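You operate a simulated robot arm through the tools that you are given. There is no shell and no other tool. Be economical: measure what you need, move in short steps, check, and stop when the job is done.

You are at the controls of a simulated robot arm. One attempt, no reset.

TASK
Test the grey control box's lamps and step its counter up to 12.
Fine: blue knob to hand first, orange button once, cream button to count, never the purple one; then teal switch on and knob to auto.

Only the result counts: the job must be done as asked and must still hold three seconds after the hand-in. Knocking over, shifting, dropping, spilling or breaking anything else fails it.

THE ROBOT
A 7-joint arm with a two-finger parallel gripper on a trunk, on a base that drives. Base frame: it is fixed to the floor where the robot stands at the start and does not move with it; the origin is under the middle of the robot, x ahead of it, y to its left, z up. Readings come in m, degrees, newtons and seconds.
Its first joint turns from -166.0 to 166.0 degrees. Places, roughly: blue knob [0.7, 0, 1.1]; square cream button [0.8, -0.2, 1]; square orange button [0.8, -0.1, 1]; square purple button [0.8, -0.2, 1]; teal switch [0.8, -0.2, 1.2]; white switch [0.8, -0.1, 1.2]. Payload 1.57 kg.
Tool frame: the origin (TCP) lies between the finger pads and is the grasp point; the fingertips stand 0.03 m ahead of it; z points along the fingers, y is the line along which they close. Largest opening 0.08 m; finger width 0.017, thickness 0.012; the body of the gripper, 0.04 by 0.082 m, starts 0.08 m behind the TCP.
Orientation is that of the tool frame in the base frame, as [roll, pitch, yaw] about the fixed x, y, z axes, in that order (R = Rz(yaw) Ry(pitch) Rx(roll)). With the fingers straight down and closing along the base's y, the tool's x points along the base's -x, its y along +y and its z along -z.

THE INTERFACE
- The arm moves only by the tool drive_tool. Its argument "series" is a list of rows, each a list of 3 entries, a list of its own where there are three numbers: the gripper command, from -1 (shut) to 1 (fully open), values between in proportion, then the shift along the base's x, y, z in m, then the turn, a rotation vector about the base's x, y, z in degrees. In form: [[grip, [dx, dy, dz], [wx, wy, wz]], ...]. A call has 1 to 12 rows; each row is the pose to reach, as a shift and turn from the pose commanded when the call began. A row lasts 0.2 s, in which the tool goes at most 0.05 m and 8.6 degrees; a call with a longer step from one row to the next is refused whole, and so is a gripper value outside its range. A pose out of reach is approached as far as the arm can. The call stops where the force on the tool passes 40 N (or 10 N more than at its start, if that is more) or the arm is blocked; 0.2 s more then pass. Each finger travels about 0.153 m/s and halts on what it meets, pressing with about 40 N; the grip force reading is that of the motor and also rises with nothing between the fingers. The clock runs only during rows and for 0.2 s after the last one: add rows that repeat a pose to give the fingers time. It gives the time, the measured TCP pose, the force on the tool (base axes), the opening and the grip force at its end, in the units of the frame above (readings bear some noise), with the torque about the TCP (base axes, N m) and any sound that the robot's microphone picked up, and new pictures: "views" is both (left out), scene, wrist or none.
- Cameras (640 x 400 px; columns grow to the right, rows downward): "scene" is now at [-0.0093, 0.1635, 1.406]; the picture's right is [-0.31, -0.95, 0.00], its down [-0.21, 0.07, -0.97] and it looks along [0.93, -0.31, -0.22] (base axes); focal length 280 px, centre (320, 200). "wrist" rides on the gripper at [0.072, -0.007, -0.122] in the tool frame; the picture's right is [0.09, 1.00, 0.00], its down [-0.84, 0.08, -0.54] and it looks along [-0.54, 0.05, 0.84] (tool axes); focal length 238 px, centre (320, 200). There is no depth. A picture from a camera that has moved, and an enlarged one, comes with that camera's place and axes in the base frame and with its lens.
- drive_base(legs): drives the robot by 1 to 6 legs, each [ahead, left, turn to the left] in m, m and degrees, along the robot's own axes; the way and the turn of a leg run together, so that a leg with both is an arc; at most 1.5 m and 180 degrees a leg. The arm and the cameras ride along, it lands a little off, and it stops where it bumps. It gives what a move gives, and a new picture of the scene camera.
- pan_tilt(pan, tilt): turns the head with the scene camera to pan (to the left, within 143 degrees either way) and tilt (down, from -29 to 69), counted from straight ahead of the robot. It gives what a move gives, and a new picture of the scene camera.
- zoom(camera, box): a new picture of the part [left, top, right, bottom] of that camera's present view, enlarged. The clock stands still meanwhile.
- close_job(): hands the job in; it is judged then, once.

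Go step by step. Nothing tells you exact positions but the pictures and the camera data: compare them with the known pose of the tool, close in by small moves and look again before you grip or let go. The budget is 120 turns and 260 pictures, counting those below and the enlarged ones. Unless the task says otherwise, let go and move clear before handing in, and close with one line.

The tools are called after "Call:" by a JSON object that holds its "api" and its "payload". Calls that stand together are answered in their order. drive_tool: Moves the arm, as the interface text tells. Its arguments: {"type":"object","properties":{"series":{"type":"array"},"views":{"type":"string","enum":["both","scene","wrist","none"]}},"required":["series"]} The other tools are called the same way: drive_base (legs) drives the base; pan_tilt (pan, tilt) turns the head that bears the scene camera; zoom (camera, box) takes an enlarged picture of a part of a camera's view; close_job () hands the job in.

At the start:

```text
time_s: 0.0
tcp_pos: [0.6264, -0.0284, 1.3686]
tcp_rot: [179.9, -0.1, -180.0]
wrist_force: [0.5, 0.0, 0.3]
moment: [0.01, 0.02, 0.01]
finger_gap: 0.0799
gripper_force: 0.1
robot x, y, heading: [0.0003, 0.0009, -0.0]
head pan, tilt: [-18.2, 12.9]
```

scene: 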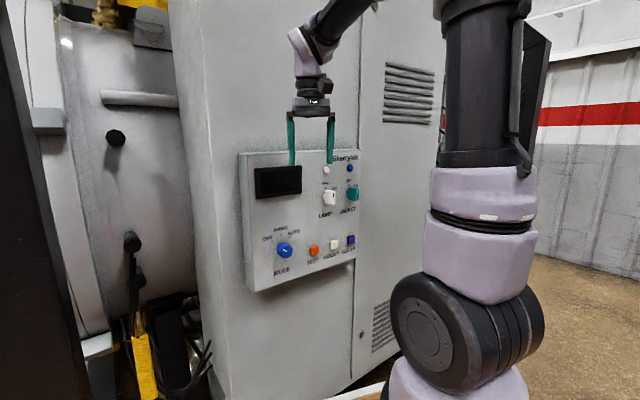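
wrist: 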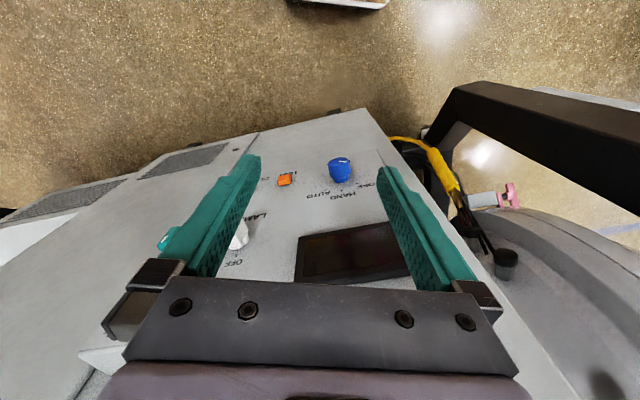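

I see a grey control box with a display, two switches, a knob and three buttons. I'll zoom in on it for detail.

Call:
{"api": "zoom", "payload": {"camera": "scene", "box": [230, 140, 374, 230]}}

Call:
{"api": "zoom", "payload": {"camera": "scene", "box": [230, 210, 374, 300]}}

```text
4.44 times, centred on (302, 185) of scene
camera zoom: at [-0.0093, 0.1635, 1.406], right [-0.31, -0.95, 0.0], down [-0.21, 0.07, -0.97], along [0.93, -0.31, -0.22], focal length 1246 px, centre (400, 267)
```

zoom: 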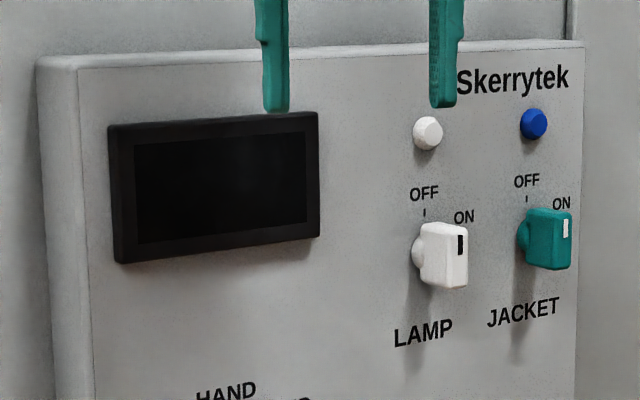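

```text
4.44 times, centred on (302, 255) of scene
camera zoom: at [-0.0093, 0.1635, 1.406], right [-0.31, -0.95, 0.0], down [-0.21, 0.07, -0.97], along [0.93, -0.31, -0.22], focal length 1246 px, centre (400, -44)
```

zoom: 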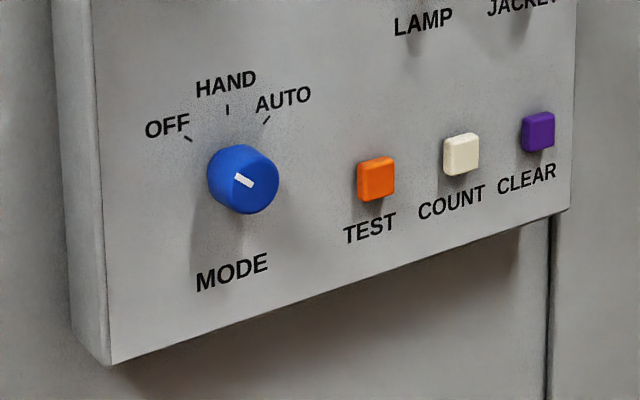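

The knob front triangulates to about (0.742, 0.019, 1.089) and the orange button to about (0.792, -0.086, 1.055). The panel is therefore yawed by roughly 25°. Next I'll swing the tool horizontal, clear of the panel.

Call:
{"api": "drive_tool", "payload": {"series": [[1, [-0.01, -0.01, 0], [0, -8.5, 0]], [1, [-0.02, -0.02, 0], [0, -17, 0]], [1, [-0.03, -0.03, 0], [0, -25.5, 0]], [1, [-0.04, -0.04, -0.01], [0, -34, 0]], [1, [-0.04, -0.05, -0.02], [0, -42.5, 0]], [1, [-0.04, -0.06, -0.04], [0, -51, 0]], [1, [-0.04, -0.07, -0.06], [0, -59.5, 0]], [1, [-0.04, -0.08, -0.08], [0, -68, 0]], [1, [-0.04, -0.09, -0.1], [0, -76.5, 0]], [1, [-0.04, -0.1, -0.12], [0, -85, 0]], [1, [-0.04, -0.1, -0.13], [0, -90, 0]]]}}

```text
time_s: 2.4
tcp_pos: [0.7228, -0.182, 1.311]
tcp_rot: [29.4, 89.9, 29.4]
wrist_force: [-0.5, 0.5, 0.9]
moment: [0.02, 0.12, -0.07]
finger_gap: 0.0801
gripper_force: 0.1
out of reach, approached as far as the arm can: row 7, 8, 9, 10, 11
robot x, y, heading: [0.0001, -0.0021, 0.0]
head pan, tilt: [-18.2, 12.9]
camera scene: at [-0.0108, 0.164, 1.4059], right [-0.31, -0.95, 0.0], down [-0.21, 0.07, -0.98], along [0.93, -0.31, -0.22], focal length 280 px, centre (320, 200)
camera wrist: at [0.6011, -0.1887, 1.2385], right [0.0, 1.0, -0.09], down [-0.54, 0.08, 0.84], along [0.84, 0.05, 0.54], focal length 238 px, centre (320, 200)
```

scene: 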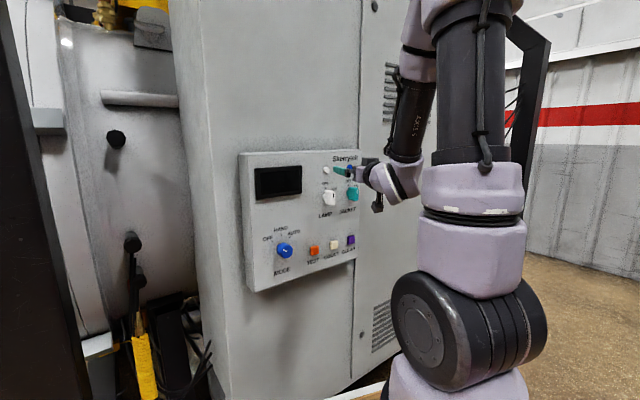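
wrist: 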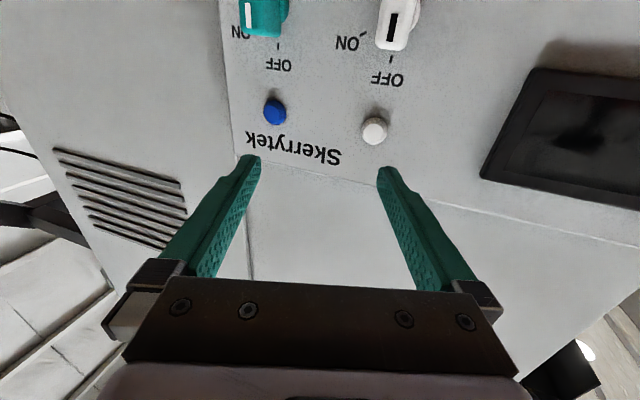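

The tool is horizontal now, but the robot stands too close to the panel. I'll check the floor to the right before driving.

Call:
{"api": "pan_tilt", "payload": {"pan": -60, "tilt": 50}}

Call:
{"api": "pan_tilt", "payload": {"pan": -5, "tilt": 55}}

Call:
{"api": "pan_tilt", "payload": {"pan": -130, "tilt": 40}}

```text
time_s: 3.5
tcp_pos: [0.7243, -0.1832, 1.3115]
tcp_rot: [169.1, 89.9, 169.1]
wrist_force: [0.1, -0.6, 0.2]
moment: [0.04, -0.03, 0.0]
finger_gap: 0.0797
gripper_force: 0.1
robot x, y, heading: [-0.0019, -0.001, -0.0]
head pan, tilt: [-60.0, 50.0]
camera scene: at [-0.0593, 0.1259, 1.3488], right [-0.87, -0.5, 0.0], down [-0.38, 0.66, -0.64], along [0.32, -0.56, -0.77], focal length 280 px, centre (320, 200)
```

scene: 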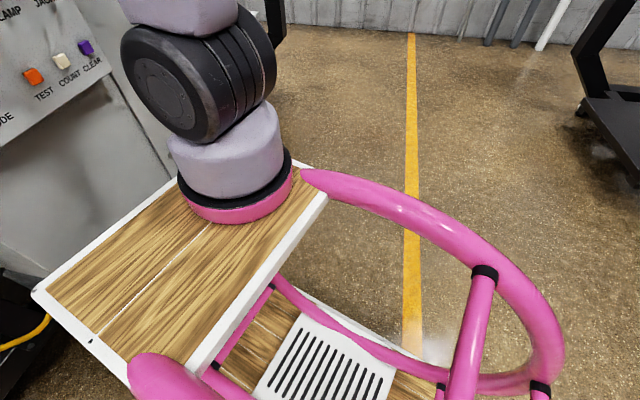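

```text
time_s: 4.7
tcp_pos: [0.7232, -0.1814, 1.3109]
tcp_rot: [172.5, 89.9, 172.6]
wrist_force: [0.1, 0.0, 0.3]
moment: [0.0, -0.03, -0.03]
finger_gap: 0.08
gripper_force: 0.0
robot x, y, heading: [0.0003, -0.0, 0.1]
head pan, tilt: [-5.0, 55.0]
camera scene: at [-0.0261, 0.1863, 1.3423], right [-0.09, -1.0, 0.0], down [-0.82, 0.07, -0.57], along [0.57, -0.05, -0.82], focal length 280 px, centre (320, 200)
```

scene: 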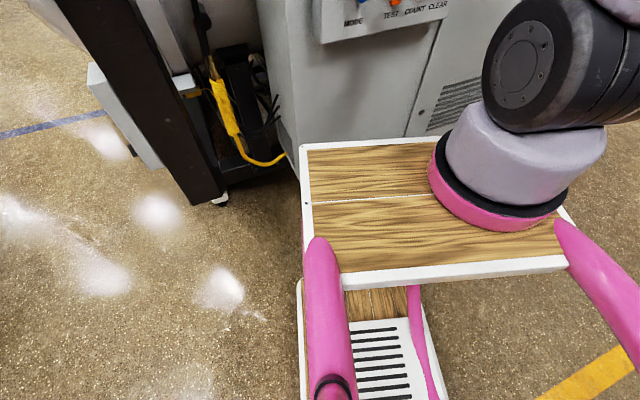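

```text
time_s: 6.8
tcp_pos: [0.7231, -0.1824, 1.3114]
tcp_rot: [172.8, 89.9, 172.8]
wrist_force: [-0.6, -0.9, 0.3]
moment: [0.0, 0.02, 0.02]
finger_gap: 0.0798
gripper_force: 0.1
robot x, y, heading: [0.0011, -0.0006, -0.2]
head pan, tilt: [-130.0, 40.0]
camera scene: at [-0.1525, 0.1275, 1.3629], right [-0.77, 0.64, 0.0], down [0.41, 0.49, -0.77], along [-0.49, -0.59, -0.64], focal length 280 px, centre (320, 200)
```

scene: 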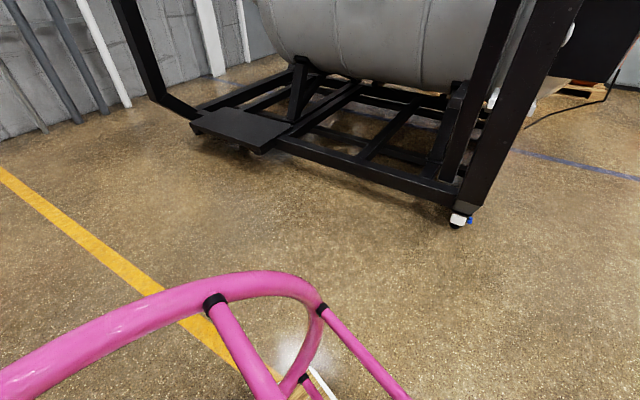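

The cart is right up against the cabinet, and the floor behind it is clear. I'll back straight up and face the head at the panel again.

Call:
{"api": "drive_base", "payload": {"legs": [[-0.25, 0, 0]]}}

Call:
{"api": "pan_tilt", "payload": {"pan": -15, "tilt": 15}}

```text
time_s: 8.6
tcp_pos: [0.4746, -0.1801, 1.3112]
tcp_rot: [170.3, 90.0, 170.5]
wrist_force: [-0.5, 0.1, -0.3]
moment: [-0.01, 0.01, -0.03]
finger_gap: 0.08
gripper_force: 0.0
robot x, y, heading: [-0.2489, -0.0006, 0.5]
head pan, tilt: [-130.0, 40.0]
camera scene: at [-0.4031, 0.1266, 1.3629], right [-0.77, 0.64, 0.0], down [0.41, 0.49, -0.77], along [-0.49, -0.59, -0.64], focal length 280 px, centre (320, 200)
```

scene: 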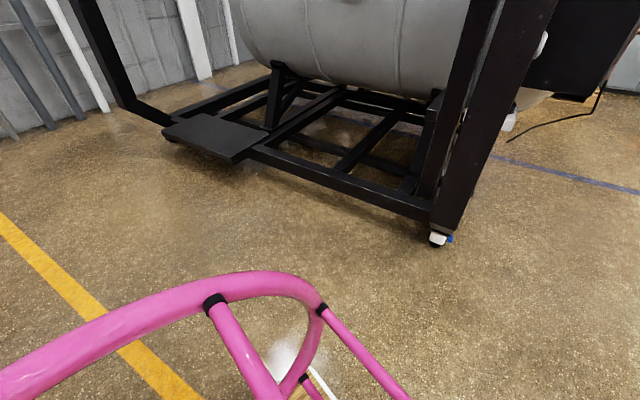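

```text
time_s: 10.5
tcp_pos: [0.4747, -0.181, 1.3108]
tcp_rot: [-10.1, 89.9, -9.7]
wrist_force: [0.6, -1.3, 0.2]
moment: [-0.01, -0.02, -0.04]
finger_gap: 0.0799
gripper_force: 0.1
robot x, y, heading: [-0.2493, -0.0015, 0.3]
head pan, tilt: [-15.0, 15.0]
camera scene: at [-0.2584, 0.168, 1.4025], right [-0.26, -0.97, 0.0], down [-0.25, 0.07, -0.97], along [0.93, -0.25, -0.26], focal length 280 px, centre (320, 200)
```

scene: 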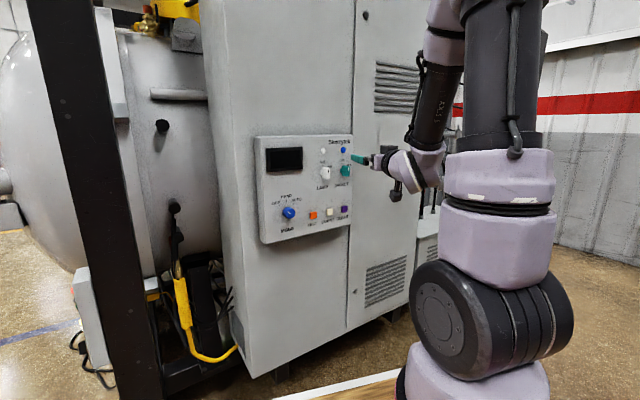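

Now the whole panel is in view. I'll yaw the tool about 25° to match the panel and bring it down in front of the button row.

Call:
{"api": "drive_tool", "payload": {"series": [[1, [0.02, 0, -0.04], [0, 0, 8]], [1, [0.04, 0.01, -0.08], [0, 0, 16]], [1, [0.06, 0.02, -0.12], [0, 0, 24]], [1, [0.08, 0.03, -0.16], [0, 0, 25]], [1, [0.1, 0.03, -0.2], [0, 0, 25]], [1, [0.11, 0.03, -0.24], [0, 0, 25]], [1, [0.11, 0.03, -0.25], [0, 0, 25]]]}}

```text
time_s: 12.1
tcp_pos: [0.585, -0.1497, 1.06]
tcp_rot: [100.7, 90.0, 125.8]
wrist_force: [-0.8, 0.4, 0.3]
moment: [-0.02, 0.02, -0.01]
finger_gap: 0.0801
gripper_force: 0.0
robot x, y, heading: [-0.2495, -0.0016, 0.3]
head pan, tilt: [-15.0, 15.0]
camera scene: at [-0.2585, 0.1682, 1.4025], right [-0.26, -0.97, 0.0], down [-0.25, 0.07, -0.97], along [0.93, -0.25, -0.26], focal length 280 px, centre (320, 200)
camera wrist: at [0.4782, -0.2085, 0.9874], right [-0.42, 0.9, -0.09], down [-0.52, -0.16, 0.84], along [0.74, 0.4, 0.54], focal length 238 px, centre (320, 200)
```

scene: 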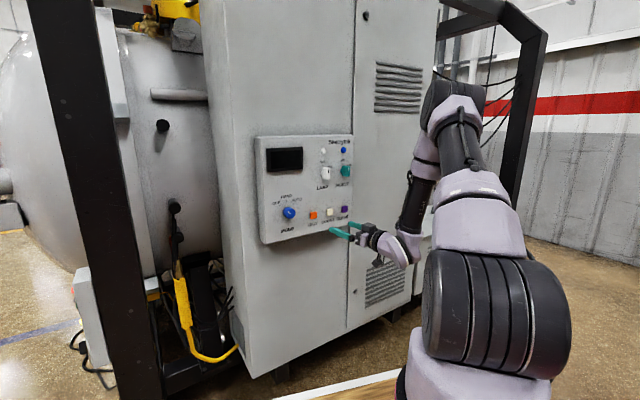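
wrist: 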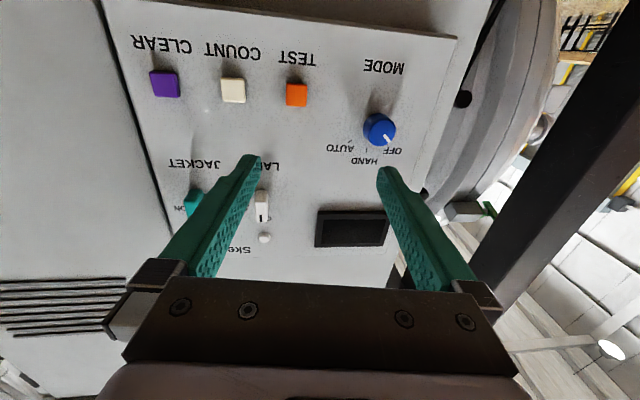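

The wrist camera sees all of the panel. I'll zoom both views to triangulate each control accurately.

Call:
{"api": "zoom", "payload": {"camera": "scene", "box": [250, 130, 362, 200]}}

Call:
{"api": "zoom", "payload": {"camera": "scene", "box": [250, 175, 362, 245]}}

Call:
{"api": "zoom", "payload": {"camera": "wrist", "box": [100, 0, 480, 240]}}

```text
5.71 times, centred on (306, 165) of scene
camera zoom: at [-0.2585, 0.1682, 1.4025], right [-0.26, -0.97, 0.0], down [-0.25, 0.07, -0.97], along [0.93, -0.25, -0.26], focal length 1602 px, centre (400, 400)
```

zoom: 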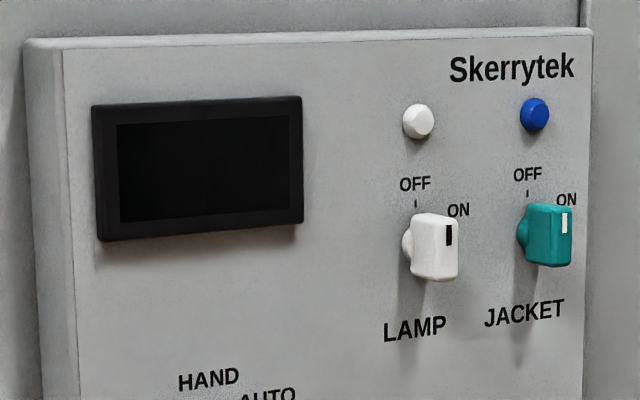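

```text
5.71 times, centred on (306, 210) of scene
camera zoom: at [-0.2585, 0.1682, 1.4025], right [-0.26, -0.97, 0.0], down [-0.25, 0.07, -0.97], along [0.93, -0.25, -0.26], focal length 1602 px, centre (400, 143)
```

zoom: 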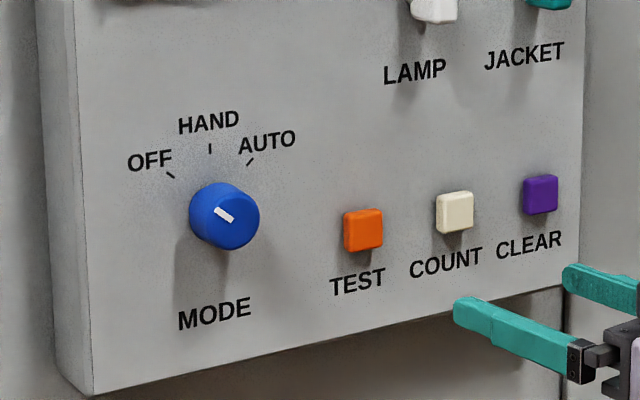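

```text
1.67 times, centred on (290, 120) of wrist
camera zoom: at [0.4782, -0.2085, 0.9874], right [-0.42, 0.9, -0.09], down [-0.52, -0.16, 0.84], along [0.74, 0.4, 0.54], focal length 397 px, centre (370, 333)
```

zoom: 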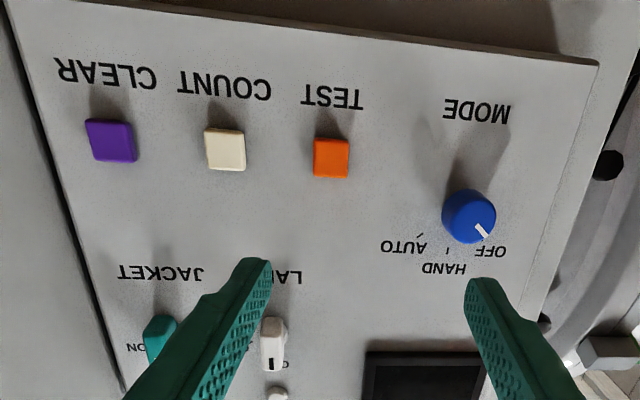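

The panel is vertical and yawed about 18°, with the inward normal at (0.951, 0.309, 0). The buttons are spaced 80 mm apart at z≈1.045. I'll line up in front of the knob first.

Call:
{"api": "drive_tool", "payload": {"series": [[1, [0.0, 0.045, 0.005], [0, 0, -3.5]], [1, [0.01, 0.09, 0.01], [0, 0, -7]], [1, [0.035, 0.13, 0.015], [0, 0, -7]], [1, [0.07, 0.14, 0.017], [0, 0, -7]], [1, [0.07, 0.14, 0.017], [0, 0, -7]]]}}

Call:
{"api": "zoom", "payload": {"camera": "scene", "box": [250, 175, 362, 245]}}

```text
time_s: 13.3
tcp_pos: [0.6552, -0.0132, 1.0776]
tcp_rot: [-27.1, 90.0, -9.0]
wrist_force: [-0.1, -0.6, 0.4]
moment: [0.0, 0.0, -0.01]
finger_gap: 0.08
gripper_force: 0.1
robot x, y, heading: [-0.2546, 0.0, -0.0]
head pan, tilt: [-15.0, 15.0]
camera scene: at [-0.2584, 0.168, 1.4025], right [-0.26, -0.97, 0.0], down [-0.25, 0.07, -0.97], along [0.93, -0.25, -0.26], focal length 280 px, centre (320, 200)
camera wrist: at [0.5424, -0.0567, 1.0057], right [-0.31, 0.95, -0.09], down [-0.54, -0.1, 0.84], along [0.78, 0.31, 0.54], focal length 238 px, centre (320, 200)
```

scene: 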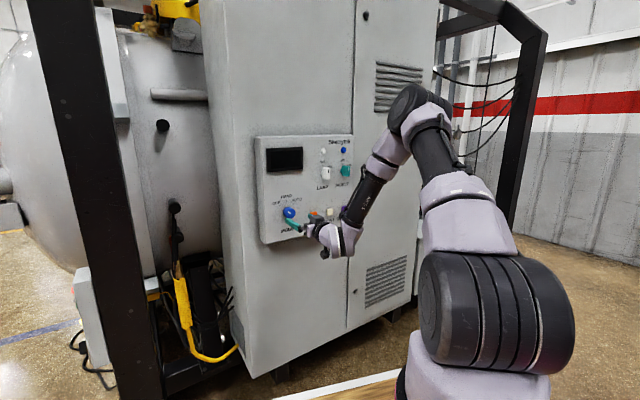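
wrist: 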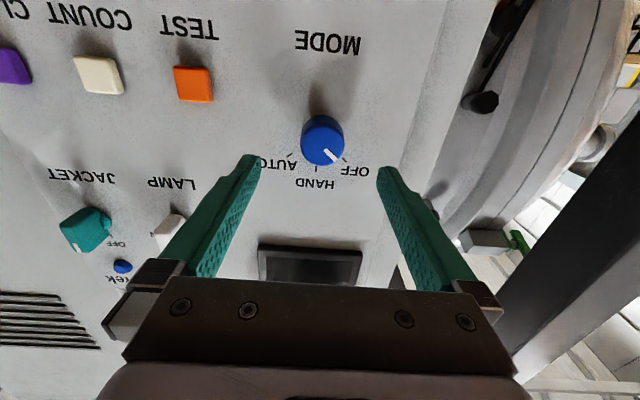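

```text
5.71 times, centred on (306, 210) of scene
camera zoom: at [-0.2584, 0.168, 1.4025], right [-0.26, -0.97, 0.0], down [-0.25, 0.07, -0.97], along [0.93, -0.25, -0.26], focal length 1602 px, centre (400, 143)
```

zoom: 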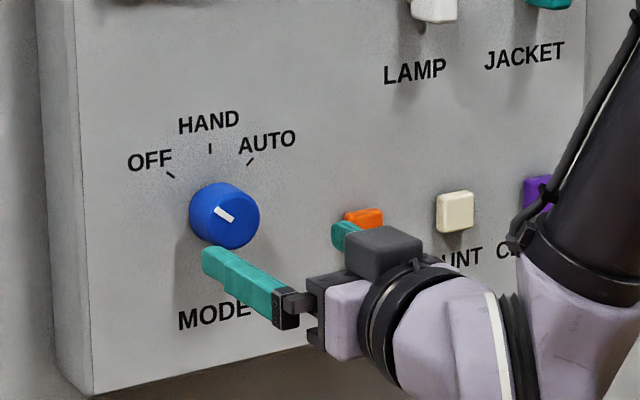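

The wrist image confirms alignment to within a few mm, with the knob about 3 mm higher than the tool axis. I'll advance around it with the fingers open.

Call:
{"api": "drive_tool", "payload": {"series": [[1, [0.025, 0.0095, 0.003], [0, 0, 0]], [1, [0.05, 0.0175, 0.003], [0, 0, 0]], [1, [0.07, 0.0242, 0.003], [0, 0, 0]], [1, [0.088, 0.03, 0.003], [0, 0, 0]], [1, [0.088, 0.03, 0.003], [0, 0, 0]]]}}

Call:
{"api": "zoom", "payload": {"camera": "scene", "box": [250, 175, 362, 245]}}

```text
time_s: 14.4
tcp_pos: [0.7393, 0.0172, 1.0809]
tcp_rot: [-175.8, 89.9, -157.6]
wrist_force: [-24.8, -6.6, 10.9]
moment: [0.59, -0.29, 0.41]
finger_gap: 0.08
gripper_force: 0.1
robot x, y, heading: [-0.2526, -0.0008, -0.2]
head pan, tilt: [-15.0, 15.0]
stopped in row 5: the force on the tool passed its limit at 49 N (the readings are from after the stop); the commanded pose is now the measured one
camera scene: at [-0.2604, 0.1675, 1.4025], right [-0.26, -0.97, 0.0], down [-0.25, 0.07, -0.97], along [0.93, -0.25, -0.26], focal length 280 px, centre (320, 200)
camera wrist: at [0.626, -0.0272, 1.0082], right [-0.31, 0.95, -0.09], down [-0.54, -0.1, 0.84], along [0.78, 0.31, 0.54], focal length 238 px, centre (320, 200)
```

scene: 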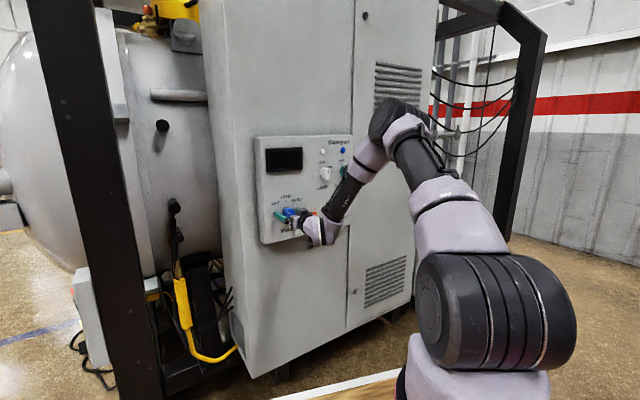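
wrist: 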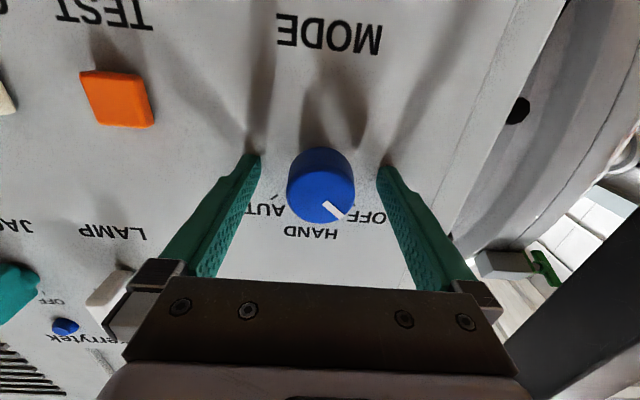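

```text
5.71 times, centred on (306, 210) of scene
camera zoom: at [-0.2604, 0.1675, 1.4025], right [-0.26, -0.97, 0.0], down [-0.25, 0.07, -0.97], along [0.93, -0.25, -0.26], focal length 1602 px, centre (400, 143)
```

zoom: 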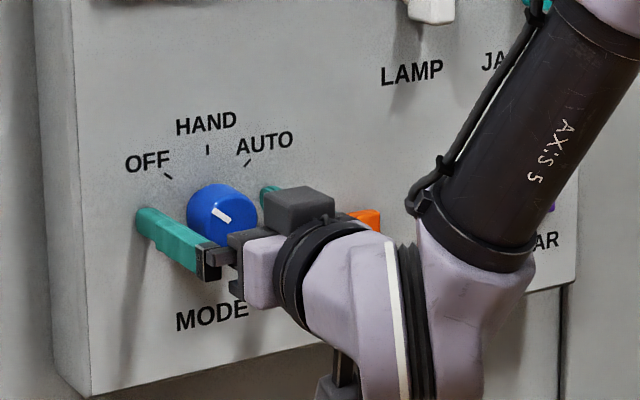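

The fingertips touched the panel at depth n≈0.738, slightly shallower than I estimated, and they straddle the knob correctly. I'll back off 6 mm and close on it.

Call:
{"api": "drive_tool", "payload": {"series": [[1, [-0.0057, -0.0019, 0], [0, 0, 0]], [0.5, [-0.0057, -0.0019, 0], [0, 0, 0]], [0.2, [-0.0057, -0.0019, 0], [0, 0, 0]], [0, [-0.0057, -0.0019, 0], [0, 0, 0]], [-0.3, [-0.0057, -0.0019, 0], [0, 0, 0]], [-0.3, [-0.0057, -0.0019, 0], [0, 0, 0]]]}}

```text
time_s: 15.8
tcp_pos: [0.7353, 0.0179, 1.0785]
tcp_rot: [176.3, 89.7, -165.4]
wrist_force: [2.7, 3.2, -0.9]
moment: [-0.08, 0.26, 0.58]
finger_gap: 0.0416
gripper_force: 45.0
robot x, y, heading: [-0.25, 0.0011, 0.1]
head pan, tilt: [-15.0, 15.0]
camera scene: at [-0.2585, 0.168, 1.4025], right [-0.26, -0.97, 0.0], down [-0.25, 0.07, -0.97], along [0.93, -0.25, -0.26], focal length 280 px, centre (320, 200)
camera wrist: at [0.6224, -0.028, 1.0064], right [-0.31, 0.95, -0.09], down [-0.54, -0.1, 0.84], along [0.78, 0.31, 0.54], focal length 238 px, centre (320, 200)
```

scene: 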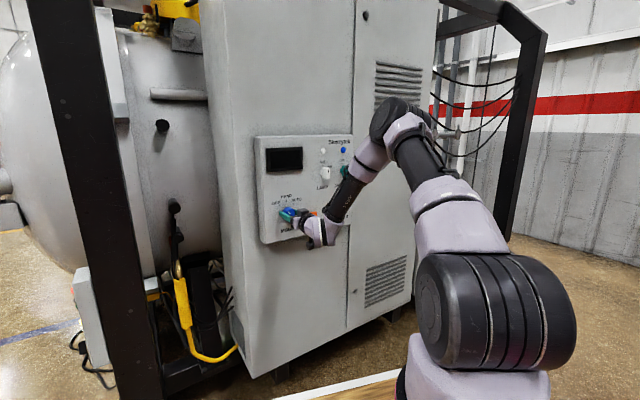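
wrist: 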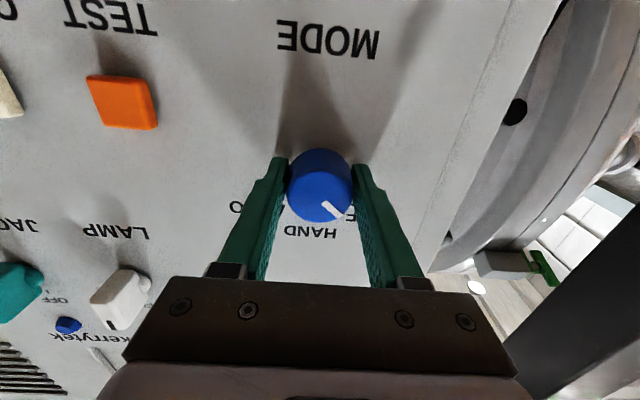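

I'm gripping the knob at 41.6 mm. Now I'll turn it 45° clockwise to HAND.

Call:
{"api": "drive_tool", "payload": {"series": [[-0.3, [0, 0, 0], [7.6, 2.47, 0]], [-0.3, [0, 0, 0], [15.2, 4.94, 0]], [-0.3, [0, 0, 0], [22.8, 7.4, 0]], [-0.3, [0, 0, 0], [30.4, 9.9, 0]], [-0.3, [0, 0, 0], [38, 12.4, 0]], [-0.3, [0, 0, 0], [42.8, 13.9, 0]], [-0.3, [0, 0, 0], [42.8, 13.9, 0]]]}}

Call:
{"api": "zoom", "payload": {"camera": "scene", "box": [250, 175, 362, 245]}}

```text
time_s: 17.4
tcp_pos: [0.7357, 0.0175, 1.0784]
tcp_rot: [90.0, 44.9, 108.4]
wrist_force: [9.8, 14.4, 1.0]
moment: [-0.4, 1.28, 0.27]
finger_gap: 0.0419
gripper_force: 45.1
robot x, y, heading: [-0.2507, 0.0018, 0.2]
head pan, tilt: [-15.0, 15.0]
camera scene: at [-0.2582, 0.1686, 1.4024], right [-0.26, -0.97, 0.0], down [-0.25, 0.07, -0.97], along [0.93, -0.25, -0.26], focal length 280 px, centre (320, 200)
camera wrist: at [0.6058, 0.0228, 1.0228], right [-0.24, 0.73, 0.64], down [-0.34, -0.68, 0.65], along [0.91, -0.06, 0.42], focal length 238 px, centre (320, 200)
```

scene: 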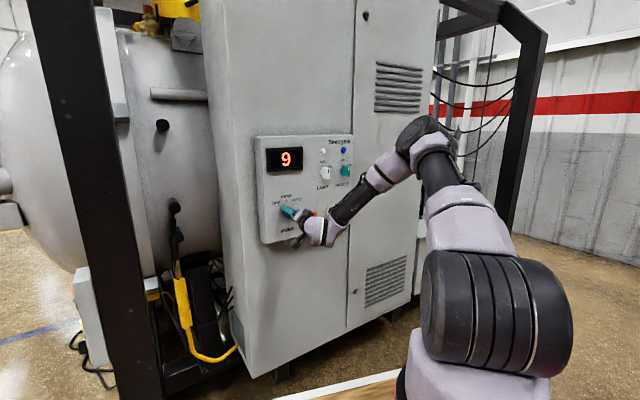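
wrist: 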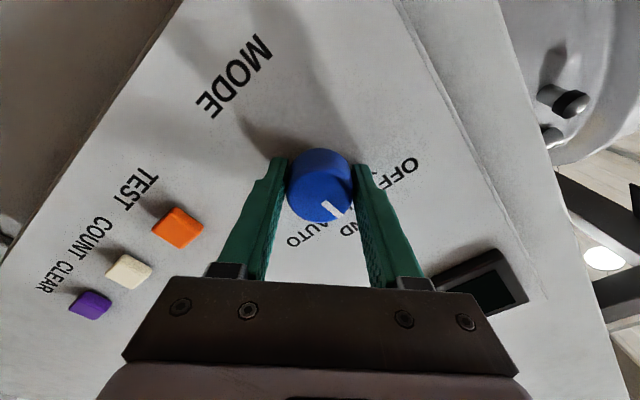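

```text
5.71 times, centred on (306, 210) of scene
camera zoom: at [-0.2582, 0.1686, 1.4024], right [-0.26, -0.97, 0.0], down [-0.25, 0.07, -0.97], along [0.93, -0.25, -0.26], focal length 1602 px, centre (400, 143)
```

zoom: 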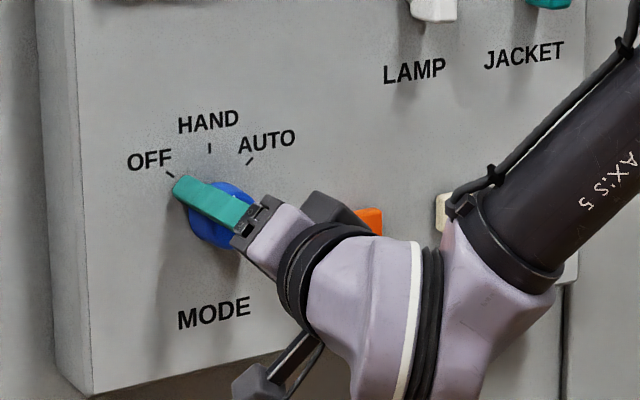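

The display lit up and reads 9, so HAND is engaged. I'll open, back off along the normal, then unroll the wrist.

Call:
{"api": "drive_tool", "payload": {"series": [[0.3, [0, 0, 0], [0, 0, 0]], [0.6, [0, 0, 0], [0, 0, 0]], [0.6, [-0.019, -0.006, 0], [0, 0, 0]], [0.6, [-0.057, -0.0185, 0], [0, 0, 0]], [0.6, [-0.095, -0.031, 0], [0, 0, 0]], [0.6, [-0.095, -0.031, 0], [-8, -2.6, 0]], [0, [-0.095, -0.031, 0], [-16, -5.2, 0]], [-1, [-0.095, -0.031, 0], [-24, -7.8, 0]], [-1, [-0.095, -0.031, 0], [-32, -10.4, 0]], [-1, [-0.095, -0.031, 0], [-40, -13, 0]], [-1, [-0.095, -0.031, 0], [-42.8, -13.9, 0]]]}}

Call:
{"api": "zoom", "payload": {"camera": "scene", "box": [250, 130, 362, 245]}}

```text
time_s: 19.8
tcp_pos: [0.6411, -0.0157, 1.0785]
tcp_rot: [-148.8, 89.8, -130.5]
wrist_force: [0.0, -0.7, 0.5]
moment: [-0.02, -0.04, 0.04]
finger_gap: 0.0
gripper_force: 21.3
robot x, y, heading: [-0.2509, -0.0004, -0.1]
head pan, tilt: [-15.0, 15.0]
camera scene: at [-0.2586, 0.1678, 1.4025], right [-0.26, -0.97, 0.0], down [-0.25, 0.07, -0.97], along [0.93, -0.25, -0.26], focal length 280 px, centre (320, 200)
camera wrist: at [0.5271, -0.0597, 1.0066], right [-0.31, 0.95, -0.09], down [-0.54, -0.09, 0.84], along [0.78, 0.31, 0.54], focal length 238 px, centre (320, 200)
```

scene: 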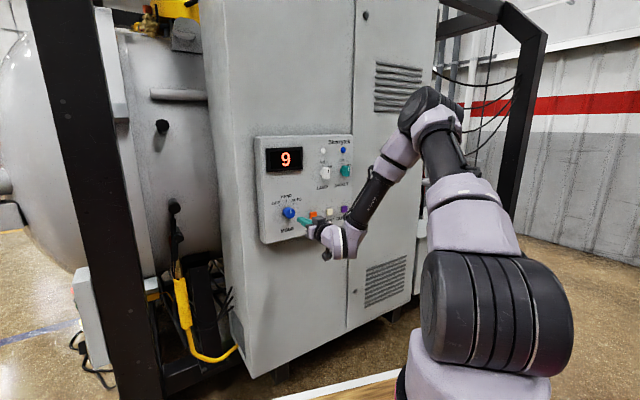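
wrist: 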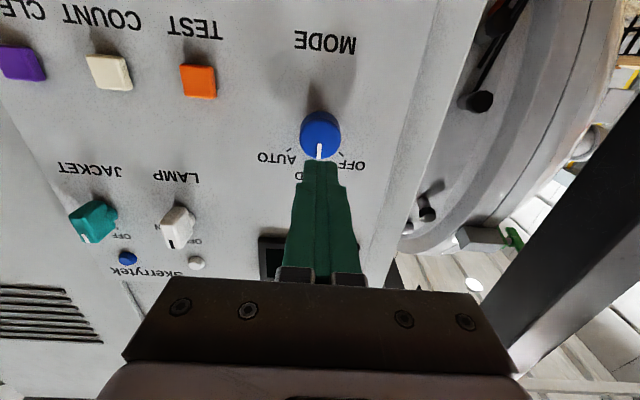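

```text
3.48 times, centred on (306, 188) of scene
camera zoom: at [-0.2586, 0.1678, 1.4025], right [-0.26, -0.97, 0.0], down [-0.25, 0.07, -0.97], along [0.93, -0.25, -0.26], focal length 975 px, centre (369, 244)
```

zoom: 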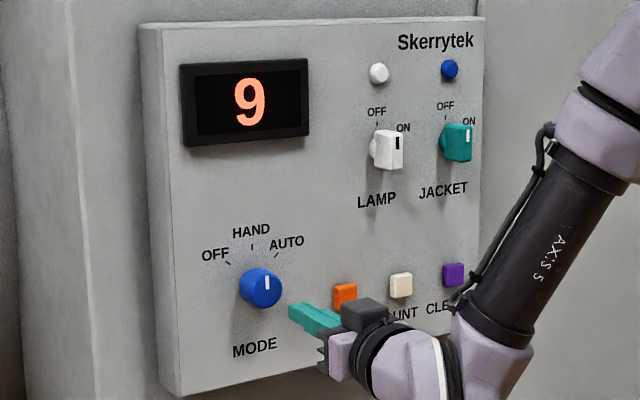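

The knob stands at HAND and the counter at 9. I'll move the closed fingers in front of the orange TEST button.

Call:
{"api": "drive_tool", "payload": {"series": [[-1, [0.01, -0.03, -0.01], [0, 0, 0]], [-1, [0.025, -0.065, -0.022], [0, 0, 0]], [-1, [0.045, -0.099, -0.0325], [0, 0, 0]], [-1, [0.0692, -0.0994, -0.0325], [0, 0, 0]], [-1, [0.0692, -0.0994, -0.0325], [0, 0, 0]]]}}

Call:
{"api": "zoom", "payload": {"camera": "scene", "box": [250, 175, 362, 245]}}

```text
time_s: 21.0
tcp_pos: [0.7086, -0.1161, 1.0454]
tcp_rot: [172.8, 89.8, -168.9]
wrist_force: [-0.1, 0.1, -0.2]
moment: [0.01, -0.01, -0.01]
finger_gap: 0.0001
gripper_force: 20.7
robot x, y, heading: [-0.2504, -0.0033, 0.3]
head pan, tilt: [-15.0, 15.0]
camera scene: at [-0.2587, 0.1679, 1.4025], right [-0.26, -0.97, 0.0], down [-0.25, 0.07, -0.97], along [0.93, -0.25, -0.26], focal length 280 px, centre (320, 200)
camera wrist: at [0.5944, -0.1602, 0.9722], right [-0.31, 0.95, -0.09], down [-0.54, -0.1, 0.84], along [0.78, 0.31, 0.54], focal length 238 px, centre (320, 200)
```

scene: 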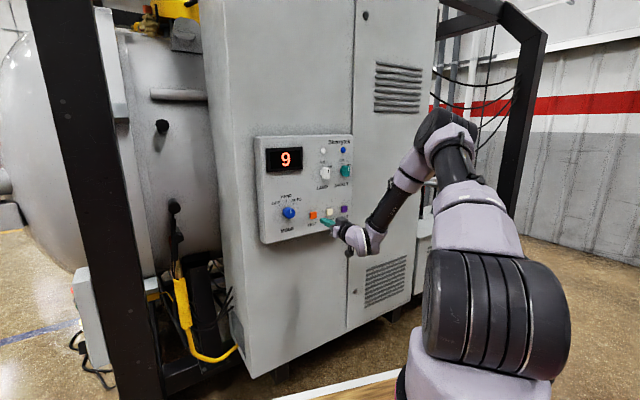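
wrist: 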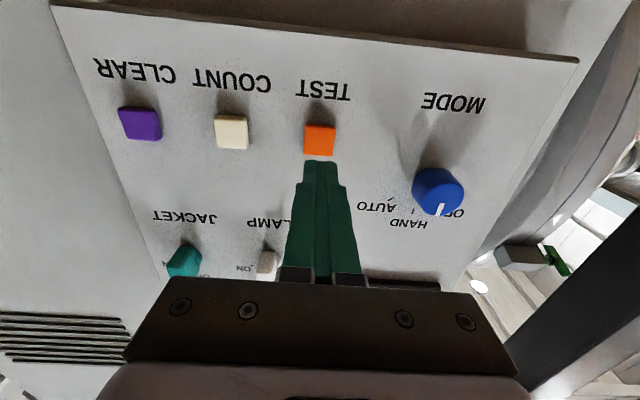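

```text
5.71 times, centred on (306, 210) of scene
camera zoom: at [-0.2587, 0.1679, 1.4025], right [-0.26, -0.97, 0.0], down [-0.25, 0.07, -0.97], along [0.93, -0.25, -0.26], focal length 1602 px, centre (400, 143)
```

zoom: 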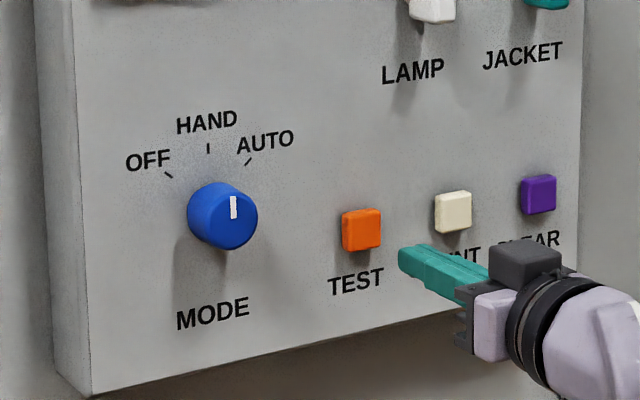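

Alignment on the orange button is good. I'll press in slowly and watch the force, sound and display.

Call:
{"api": "drive_tool", "payload": {"series": [[-1, [0.019, 0.0062, 0], [0, 0, 0]], [-1, [0.038, 0.0124, 0], [0, 0, 0]], [-1, [0.043, 0.014, 0], [0, 0, 0]], [-1, [0.046, 0.0149, 0], [0, 0, 0]], [-1, [0.049, 0.0159, 0], [0, 0, 0]], [-1, [0.052, 0.0169, 0], [0, 0, 0]]]}}

Call:
{"api": "zoom", "payload": {"camera": "scene", "box": [250, 130, 362, 245]}}

```text
time_s: 22.4
tcp_pos: [0.7617, -0.0968, 1.0451]
tcp_rot: [-179.5, 89.7, -161.2]
wrist_force: [-0.4, 0.1, -0.9]
moment: [0.01, 0.01, -0.01]
finger_gap: 0.0
gripper_force: 21.0
robot x, y, heading: [-0.2504, 0.0025, 0.1]
head pan, tilt: [-15.0, 15.0]
camera scene: at [-0.2587, 0.1679, 1.4025], right [-0.26, -0.97, 0.0], down [-0.25, 0.07, -0.97], along [0.93, -0.25, -0.26], focal length 280 px, centre (320, 200)
camera wrist: at [0.6478, -0.1422, 0.9731], right [-0.31, 0.95, -0.09], down [-0.54, -0.1, 0.84], along [0.78, 0.31, 0.54], focal length 238 px, centre (320, 200)
```

scene: 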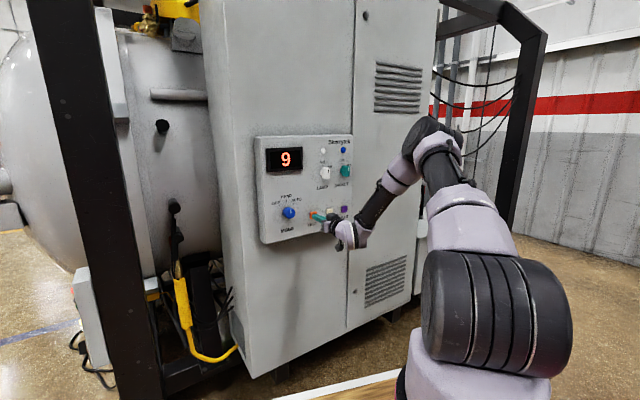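
wrist: 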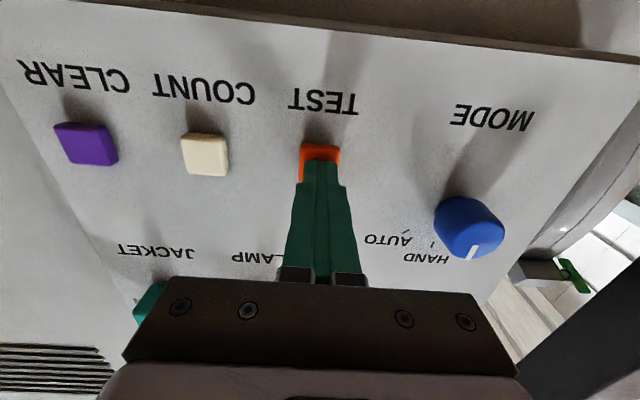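

```text
3.48 times, centred on (306, 188) of scene
camera zoom: at [-0.2587, 0.1679, 1.4025], right [-0.26, -0.97, 0.0], down [-0.25, 0.07, -0.97], along [0.93, -0.25, -0.26], focal length 975 px, centre (369, 244)
```

zoom: 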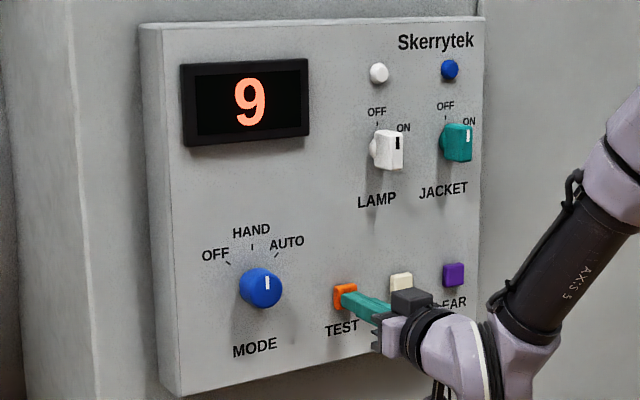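

There's no contact yet, so I'll keep going in 2 mm steps.

Call:
{"api": "drive_tool", "payload": {"series": [[-1, [0.0019, 0.0006, 0], [0, 0, 0]], [-1, [0.0038, 0.0012, 0], [0, 0, 0]], [-1, [0.0057, 0.0019, 0], [0, 0, 0]], [-1, [0.0076, 0.0025, 0], [0, 0, 0]]], "views": "scene"}}

```text
time_s: 23.4
tcp_pos: [0.7678, -0.0958, 1.0468]
tcp_rot: [173.6, 89.8, -168.3]
wrist_force: [-8.8, -5.0, -1.1]
moment: [-0.04, -0.03, -0.04]
finger_gap: 0.0
gripper_force: 21.1
robot x, y, heading: [-0.2543, -0.0027, 0.3]
head pan, tilt: [-15.0, 15.0]
heard: click
camera scene: at [-0.259, 0.1676, 1.4025], right [-0.26, -0.97, 0.0], down [-0.25, 0.07, -0.97], along [0.93, -0.25, -0.26], focal length 280 px, centre (320, 200)
```

scene: 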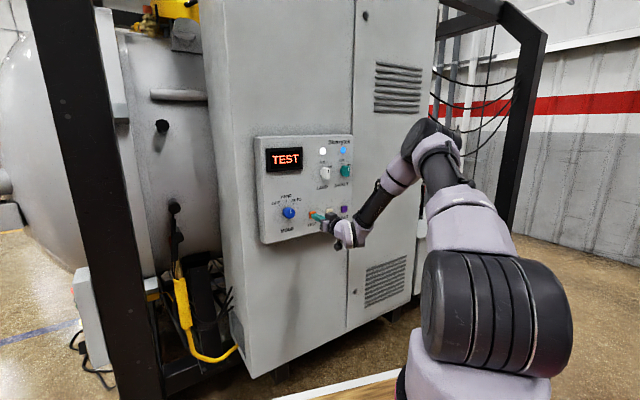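

It clicked, the display reads TEST and both lamps lit. I'll retract 4 cm.

Call:
{"api": "drive_tool", "payload": {"series": [[-1, [-0.019, -0.0062, 0], [0, 0, 0]], [-1, [-0.038, -0.0124, 0], [0, 0, 0]], [-1, [-0.038, -0.0124, 0], [0, 0, 0]]]}}

```text
time_s: 24.2
tcp_pos: [0.7318, -0.105, 1.0475]
tcp_rot: [177.5, 89.8, -164.3]
wrist_force: [0.2, -0.2, 0.3]
moment: [-0.01, 0.01, 0.04]
finger_gap: 0.0
gripper_force: 21.4
robot x, y, heading: [-0.2479, -0.0004, -0.0]
head pan, tilt: [-15.0, 15.0]
camera scene: at [-0.2586, 0.1679, 1.4025], right [-0.26, -0.97, 0.0], down [-0.25, 0.07, -0.97], along [0.93, -0.25, -0.26], focal length 280 px, centre (320, 200)
camera wrist: at [0.6178, -0.1506, 0.9749], right [-0.31, 0.95, -0.09], down [-0.54, -0.1, 0.84], along [0.78, 0.31, 0.54], focal length 238 px, centre (320, 200)
```

scene: 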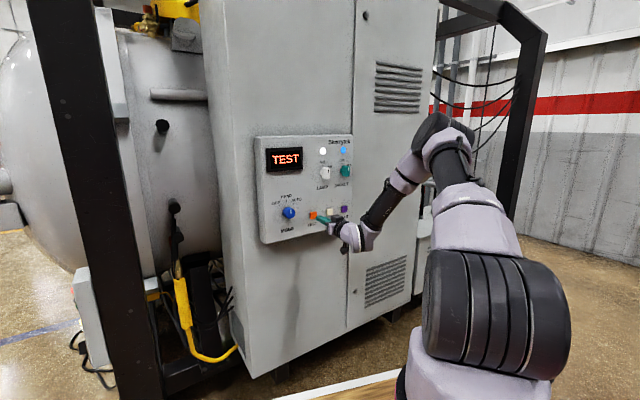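
wrist: 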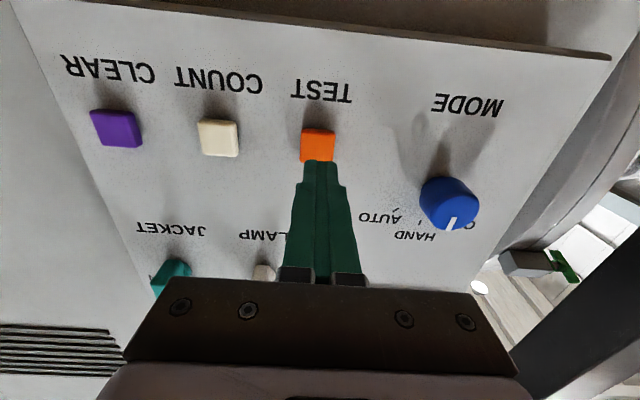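

The display still shows TEST, which probably times out. I'll move over to the cream button, 80 mm to the right, and wait there.

Call:
{"api": "drive_tool", "payload": {"series": [[-1, [0.002, -0.028, 0], [0, 0, 0]], [-1, [0.014, -0.065, 0], [0, 0, 0]], [-1, [0.0247, -0.0759, 0], [0, 0, 0]], [-1, [0.0247, -0.0759, 0], [0, 0, 0]], [-1, [0.0247, -0.0759, 0], [0, 0, 0]], [-1, [0.0247, -0.0759, 0], [0, 0, 0]]]}}

```text
time_s: 25.6
tcp_pos: [0.755, -0.1834, 1.0467]
tcp_rot: [176.5, 89.8, -165.4]
wrist_force: [0.1, 0.7, 0.4]
moment: [-0.01, -0.02, -0.01]
finger_gap: 0.0
gripper_force: 21.7
robot x, y, heading: [-0.2484, -0.0031, 0.3]
head pan, tilt: [-15.0, 15.0]
camera scene: at [-0.2586, 0.1678, 1.4025], right [-0.26, -0.97, 0.0], down [-0.25, 0.07, -0.97], along [0.93, -0.25, -0.26], focal length 280 px, centre (320, 200)
camera wrist: at [0.642, -0.2278, 0.975], right [-0.31, 0.95, -0.09], down [-0.54, -0.1, 0.84], along [0.78, 0.31, 0.54], focal length 238 px, centre (320, 200)
```

scene: 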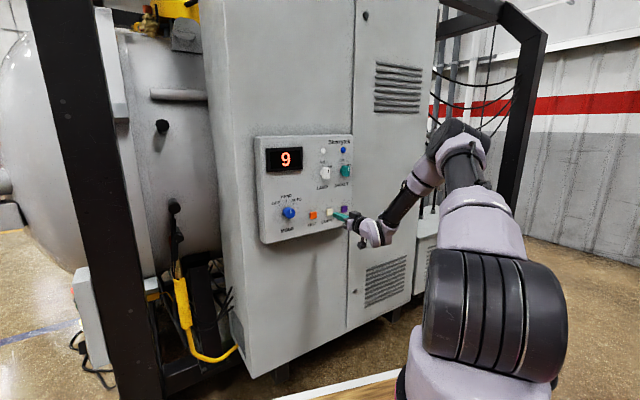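
wrist: 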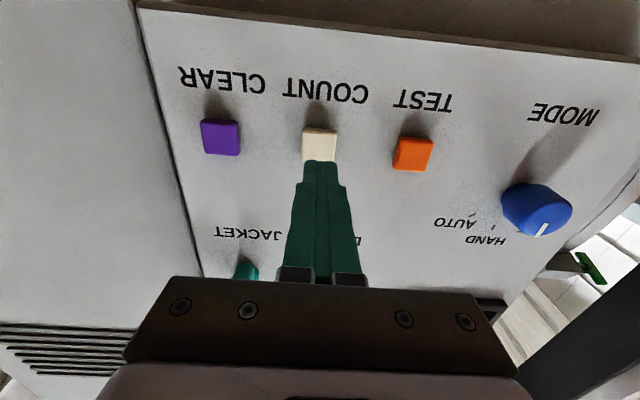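

The lamp test ended and the display is back to 9. I'm centred on the cream button, so here is the first press.

Call:
{"api": "drive_tool", "payload": {"series": [[-1, [0.019, 0.0062, 0], [0, 0, 0]], [-1, [0.0304, 0.0099, 0], [0, 0, 0]], [-1, [0.0333, 0.0108, 0], [0, 0, 0]], [-1, [0.0361, 0.0117, 0], [0, 0, 0]], [-1, [0.038, 0.0124, 0], [0, 0, 0]], [-1, [0.038, 0.0124, 0], [0, 0, 0]]], "views": "scene"}}

```text
time_s: 27.0
tcp_pos: [0.7928, -0.1704, 1.0462]
tcp_rot: [-177.8, 89.8, -159.6]
wrist_force: [-10.5, -0.3, 3.5]
moment: [0.0, -0.08, 0.07]
finger_gap: 0.0002
gripper_force: 21.8
robot x, y, heading: [-0.2502, -0.0045, 0.1]
head pan, tilt: [-15.0, 15.0]
heard: click
camera scene: at [-0.2593, 0.1678, 1.4025], right [-0.26, -0.97, 0.0], down [-0.25, 0.07, -0.97], along [0.93, -0.25, -0.26], focal length 280 px, centre (320, 200)
```

scene: 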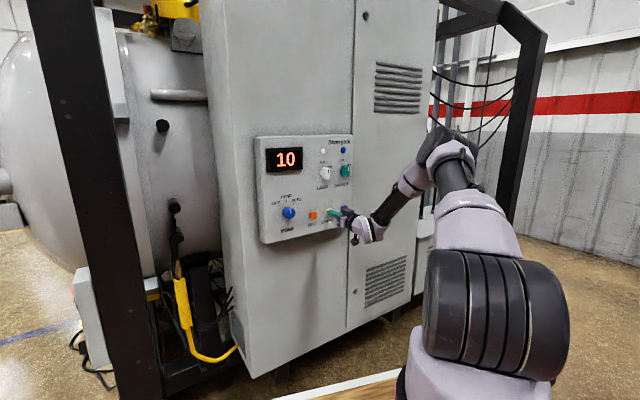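

It counts 10. I'll retract and press once more.

Call:
{"api": "drive_tool", "payload": {"series": [[-1, [-0.014, -0.0046, 0], [0, 0, 0]], [-1, [-0.019, -0.0062, 0], [0, 0, 0]], [-1, [-0.019, -0.0062, 0], [0, 0, 0]], [-1, [-0.0095, -0.0031, 0], [0, 0, 0]], [-1, [-0.0057, -0.0019, 0], [0, 0, 0]], [-1, [-0.0028, -0.0009, 0], [0, 0, 0]], [-1, [0, 0, 0], [0, 0, 0]], [-1, [0, 0, 0], [0, 0, 0]]], "views": "scene"}}

```text
time_s: 28.8
tcp_pos: [0.7939, -0.1717, 1.047]
tcp_rot: [179.3, 89.9, -162.6]
wrist_force: [-10.1, -2.9, 3.2]
moment: [0.02, -0.05, -0.01]
finger_gap: 0.0001
gripper_force: 21.2
robot x, y, heading: [-0.253, 0.0014, 0.2]
head pan, tilt: [-15.0, 15.0]
heard: click
camera scene: at [-0.2593, 0.1677, 1.4025], right [-0.26, -0.97, 0.0], down [-0.25, 0.07, -0.97], along [0.93, -0.25, -0.26], focal length 280 px, centre (320, 200)
```

scene: 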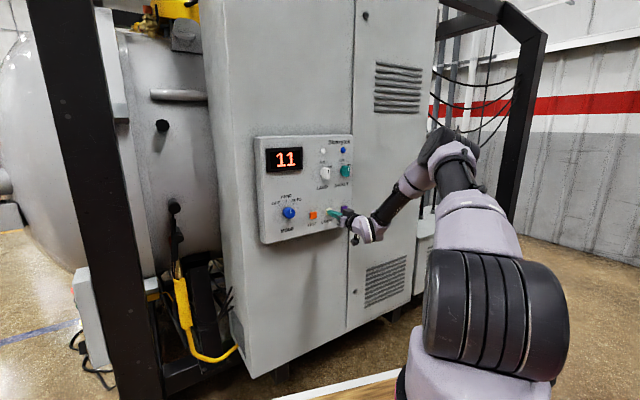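

It reads 11, so one more identical cycle is needed.

Call:
{"api": "drive_tool", "payload": {"series": [[-1, [-0.014, -0.0046, 0], [0, 0, 0]], [-1, [-0.019, -0.0062, 0], [0, 0, 0]], [-1, [-0.019, -0.0062, 0], [0, 0, 0]], [-1, [-0.0095, -0.0031, 0], [0, 0, 0]], [-1, [-0.0057, -0.0019, 0], [0, 0, 0]], [-1, [-0.0028, -0.0009, 0], [0, 0, 0]], [-1, [0, 0, 0], [0, 0, 0]], [-1, [0, 0, 0], [0, 0, 0]]], "views": "scene"}}

```text
time_s: 30.6
tcp_pos: [0.794, -0.1727, 1.046]
tcp_rot: [177.0, 89.7, -164.9]
wrist_force: [-12.9, -0.9, 1.4]
moment: [0.04, -0.05, 0.06]
finger_gap: 0.0
gripper_force: 20.8
robot x, y, heading: [-0.2511, -0.0035, 0.1]
head pan, tilt: [-15.0, 15.0]
heard: click
camera scene: at [-0.2594, 0.1678, 1.4025], right [-0.26, -0.97, 0.0], down [-0.25, 0.07, -0.97], along [0.93, -0.25, -0.26], focal length 280 px, centre (320, 200)
```

scene: 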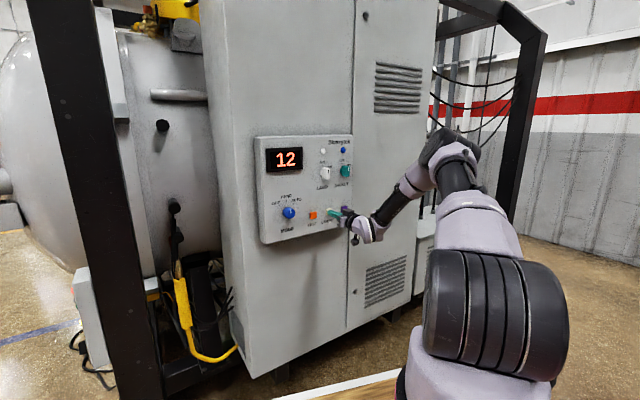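

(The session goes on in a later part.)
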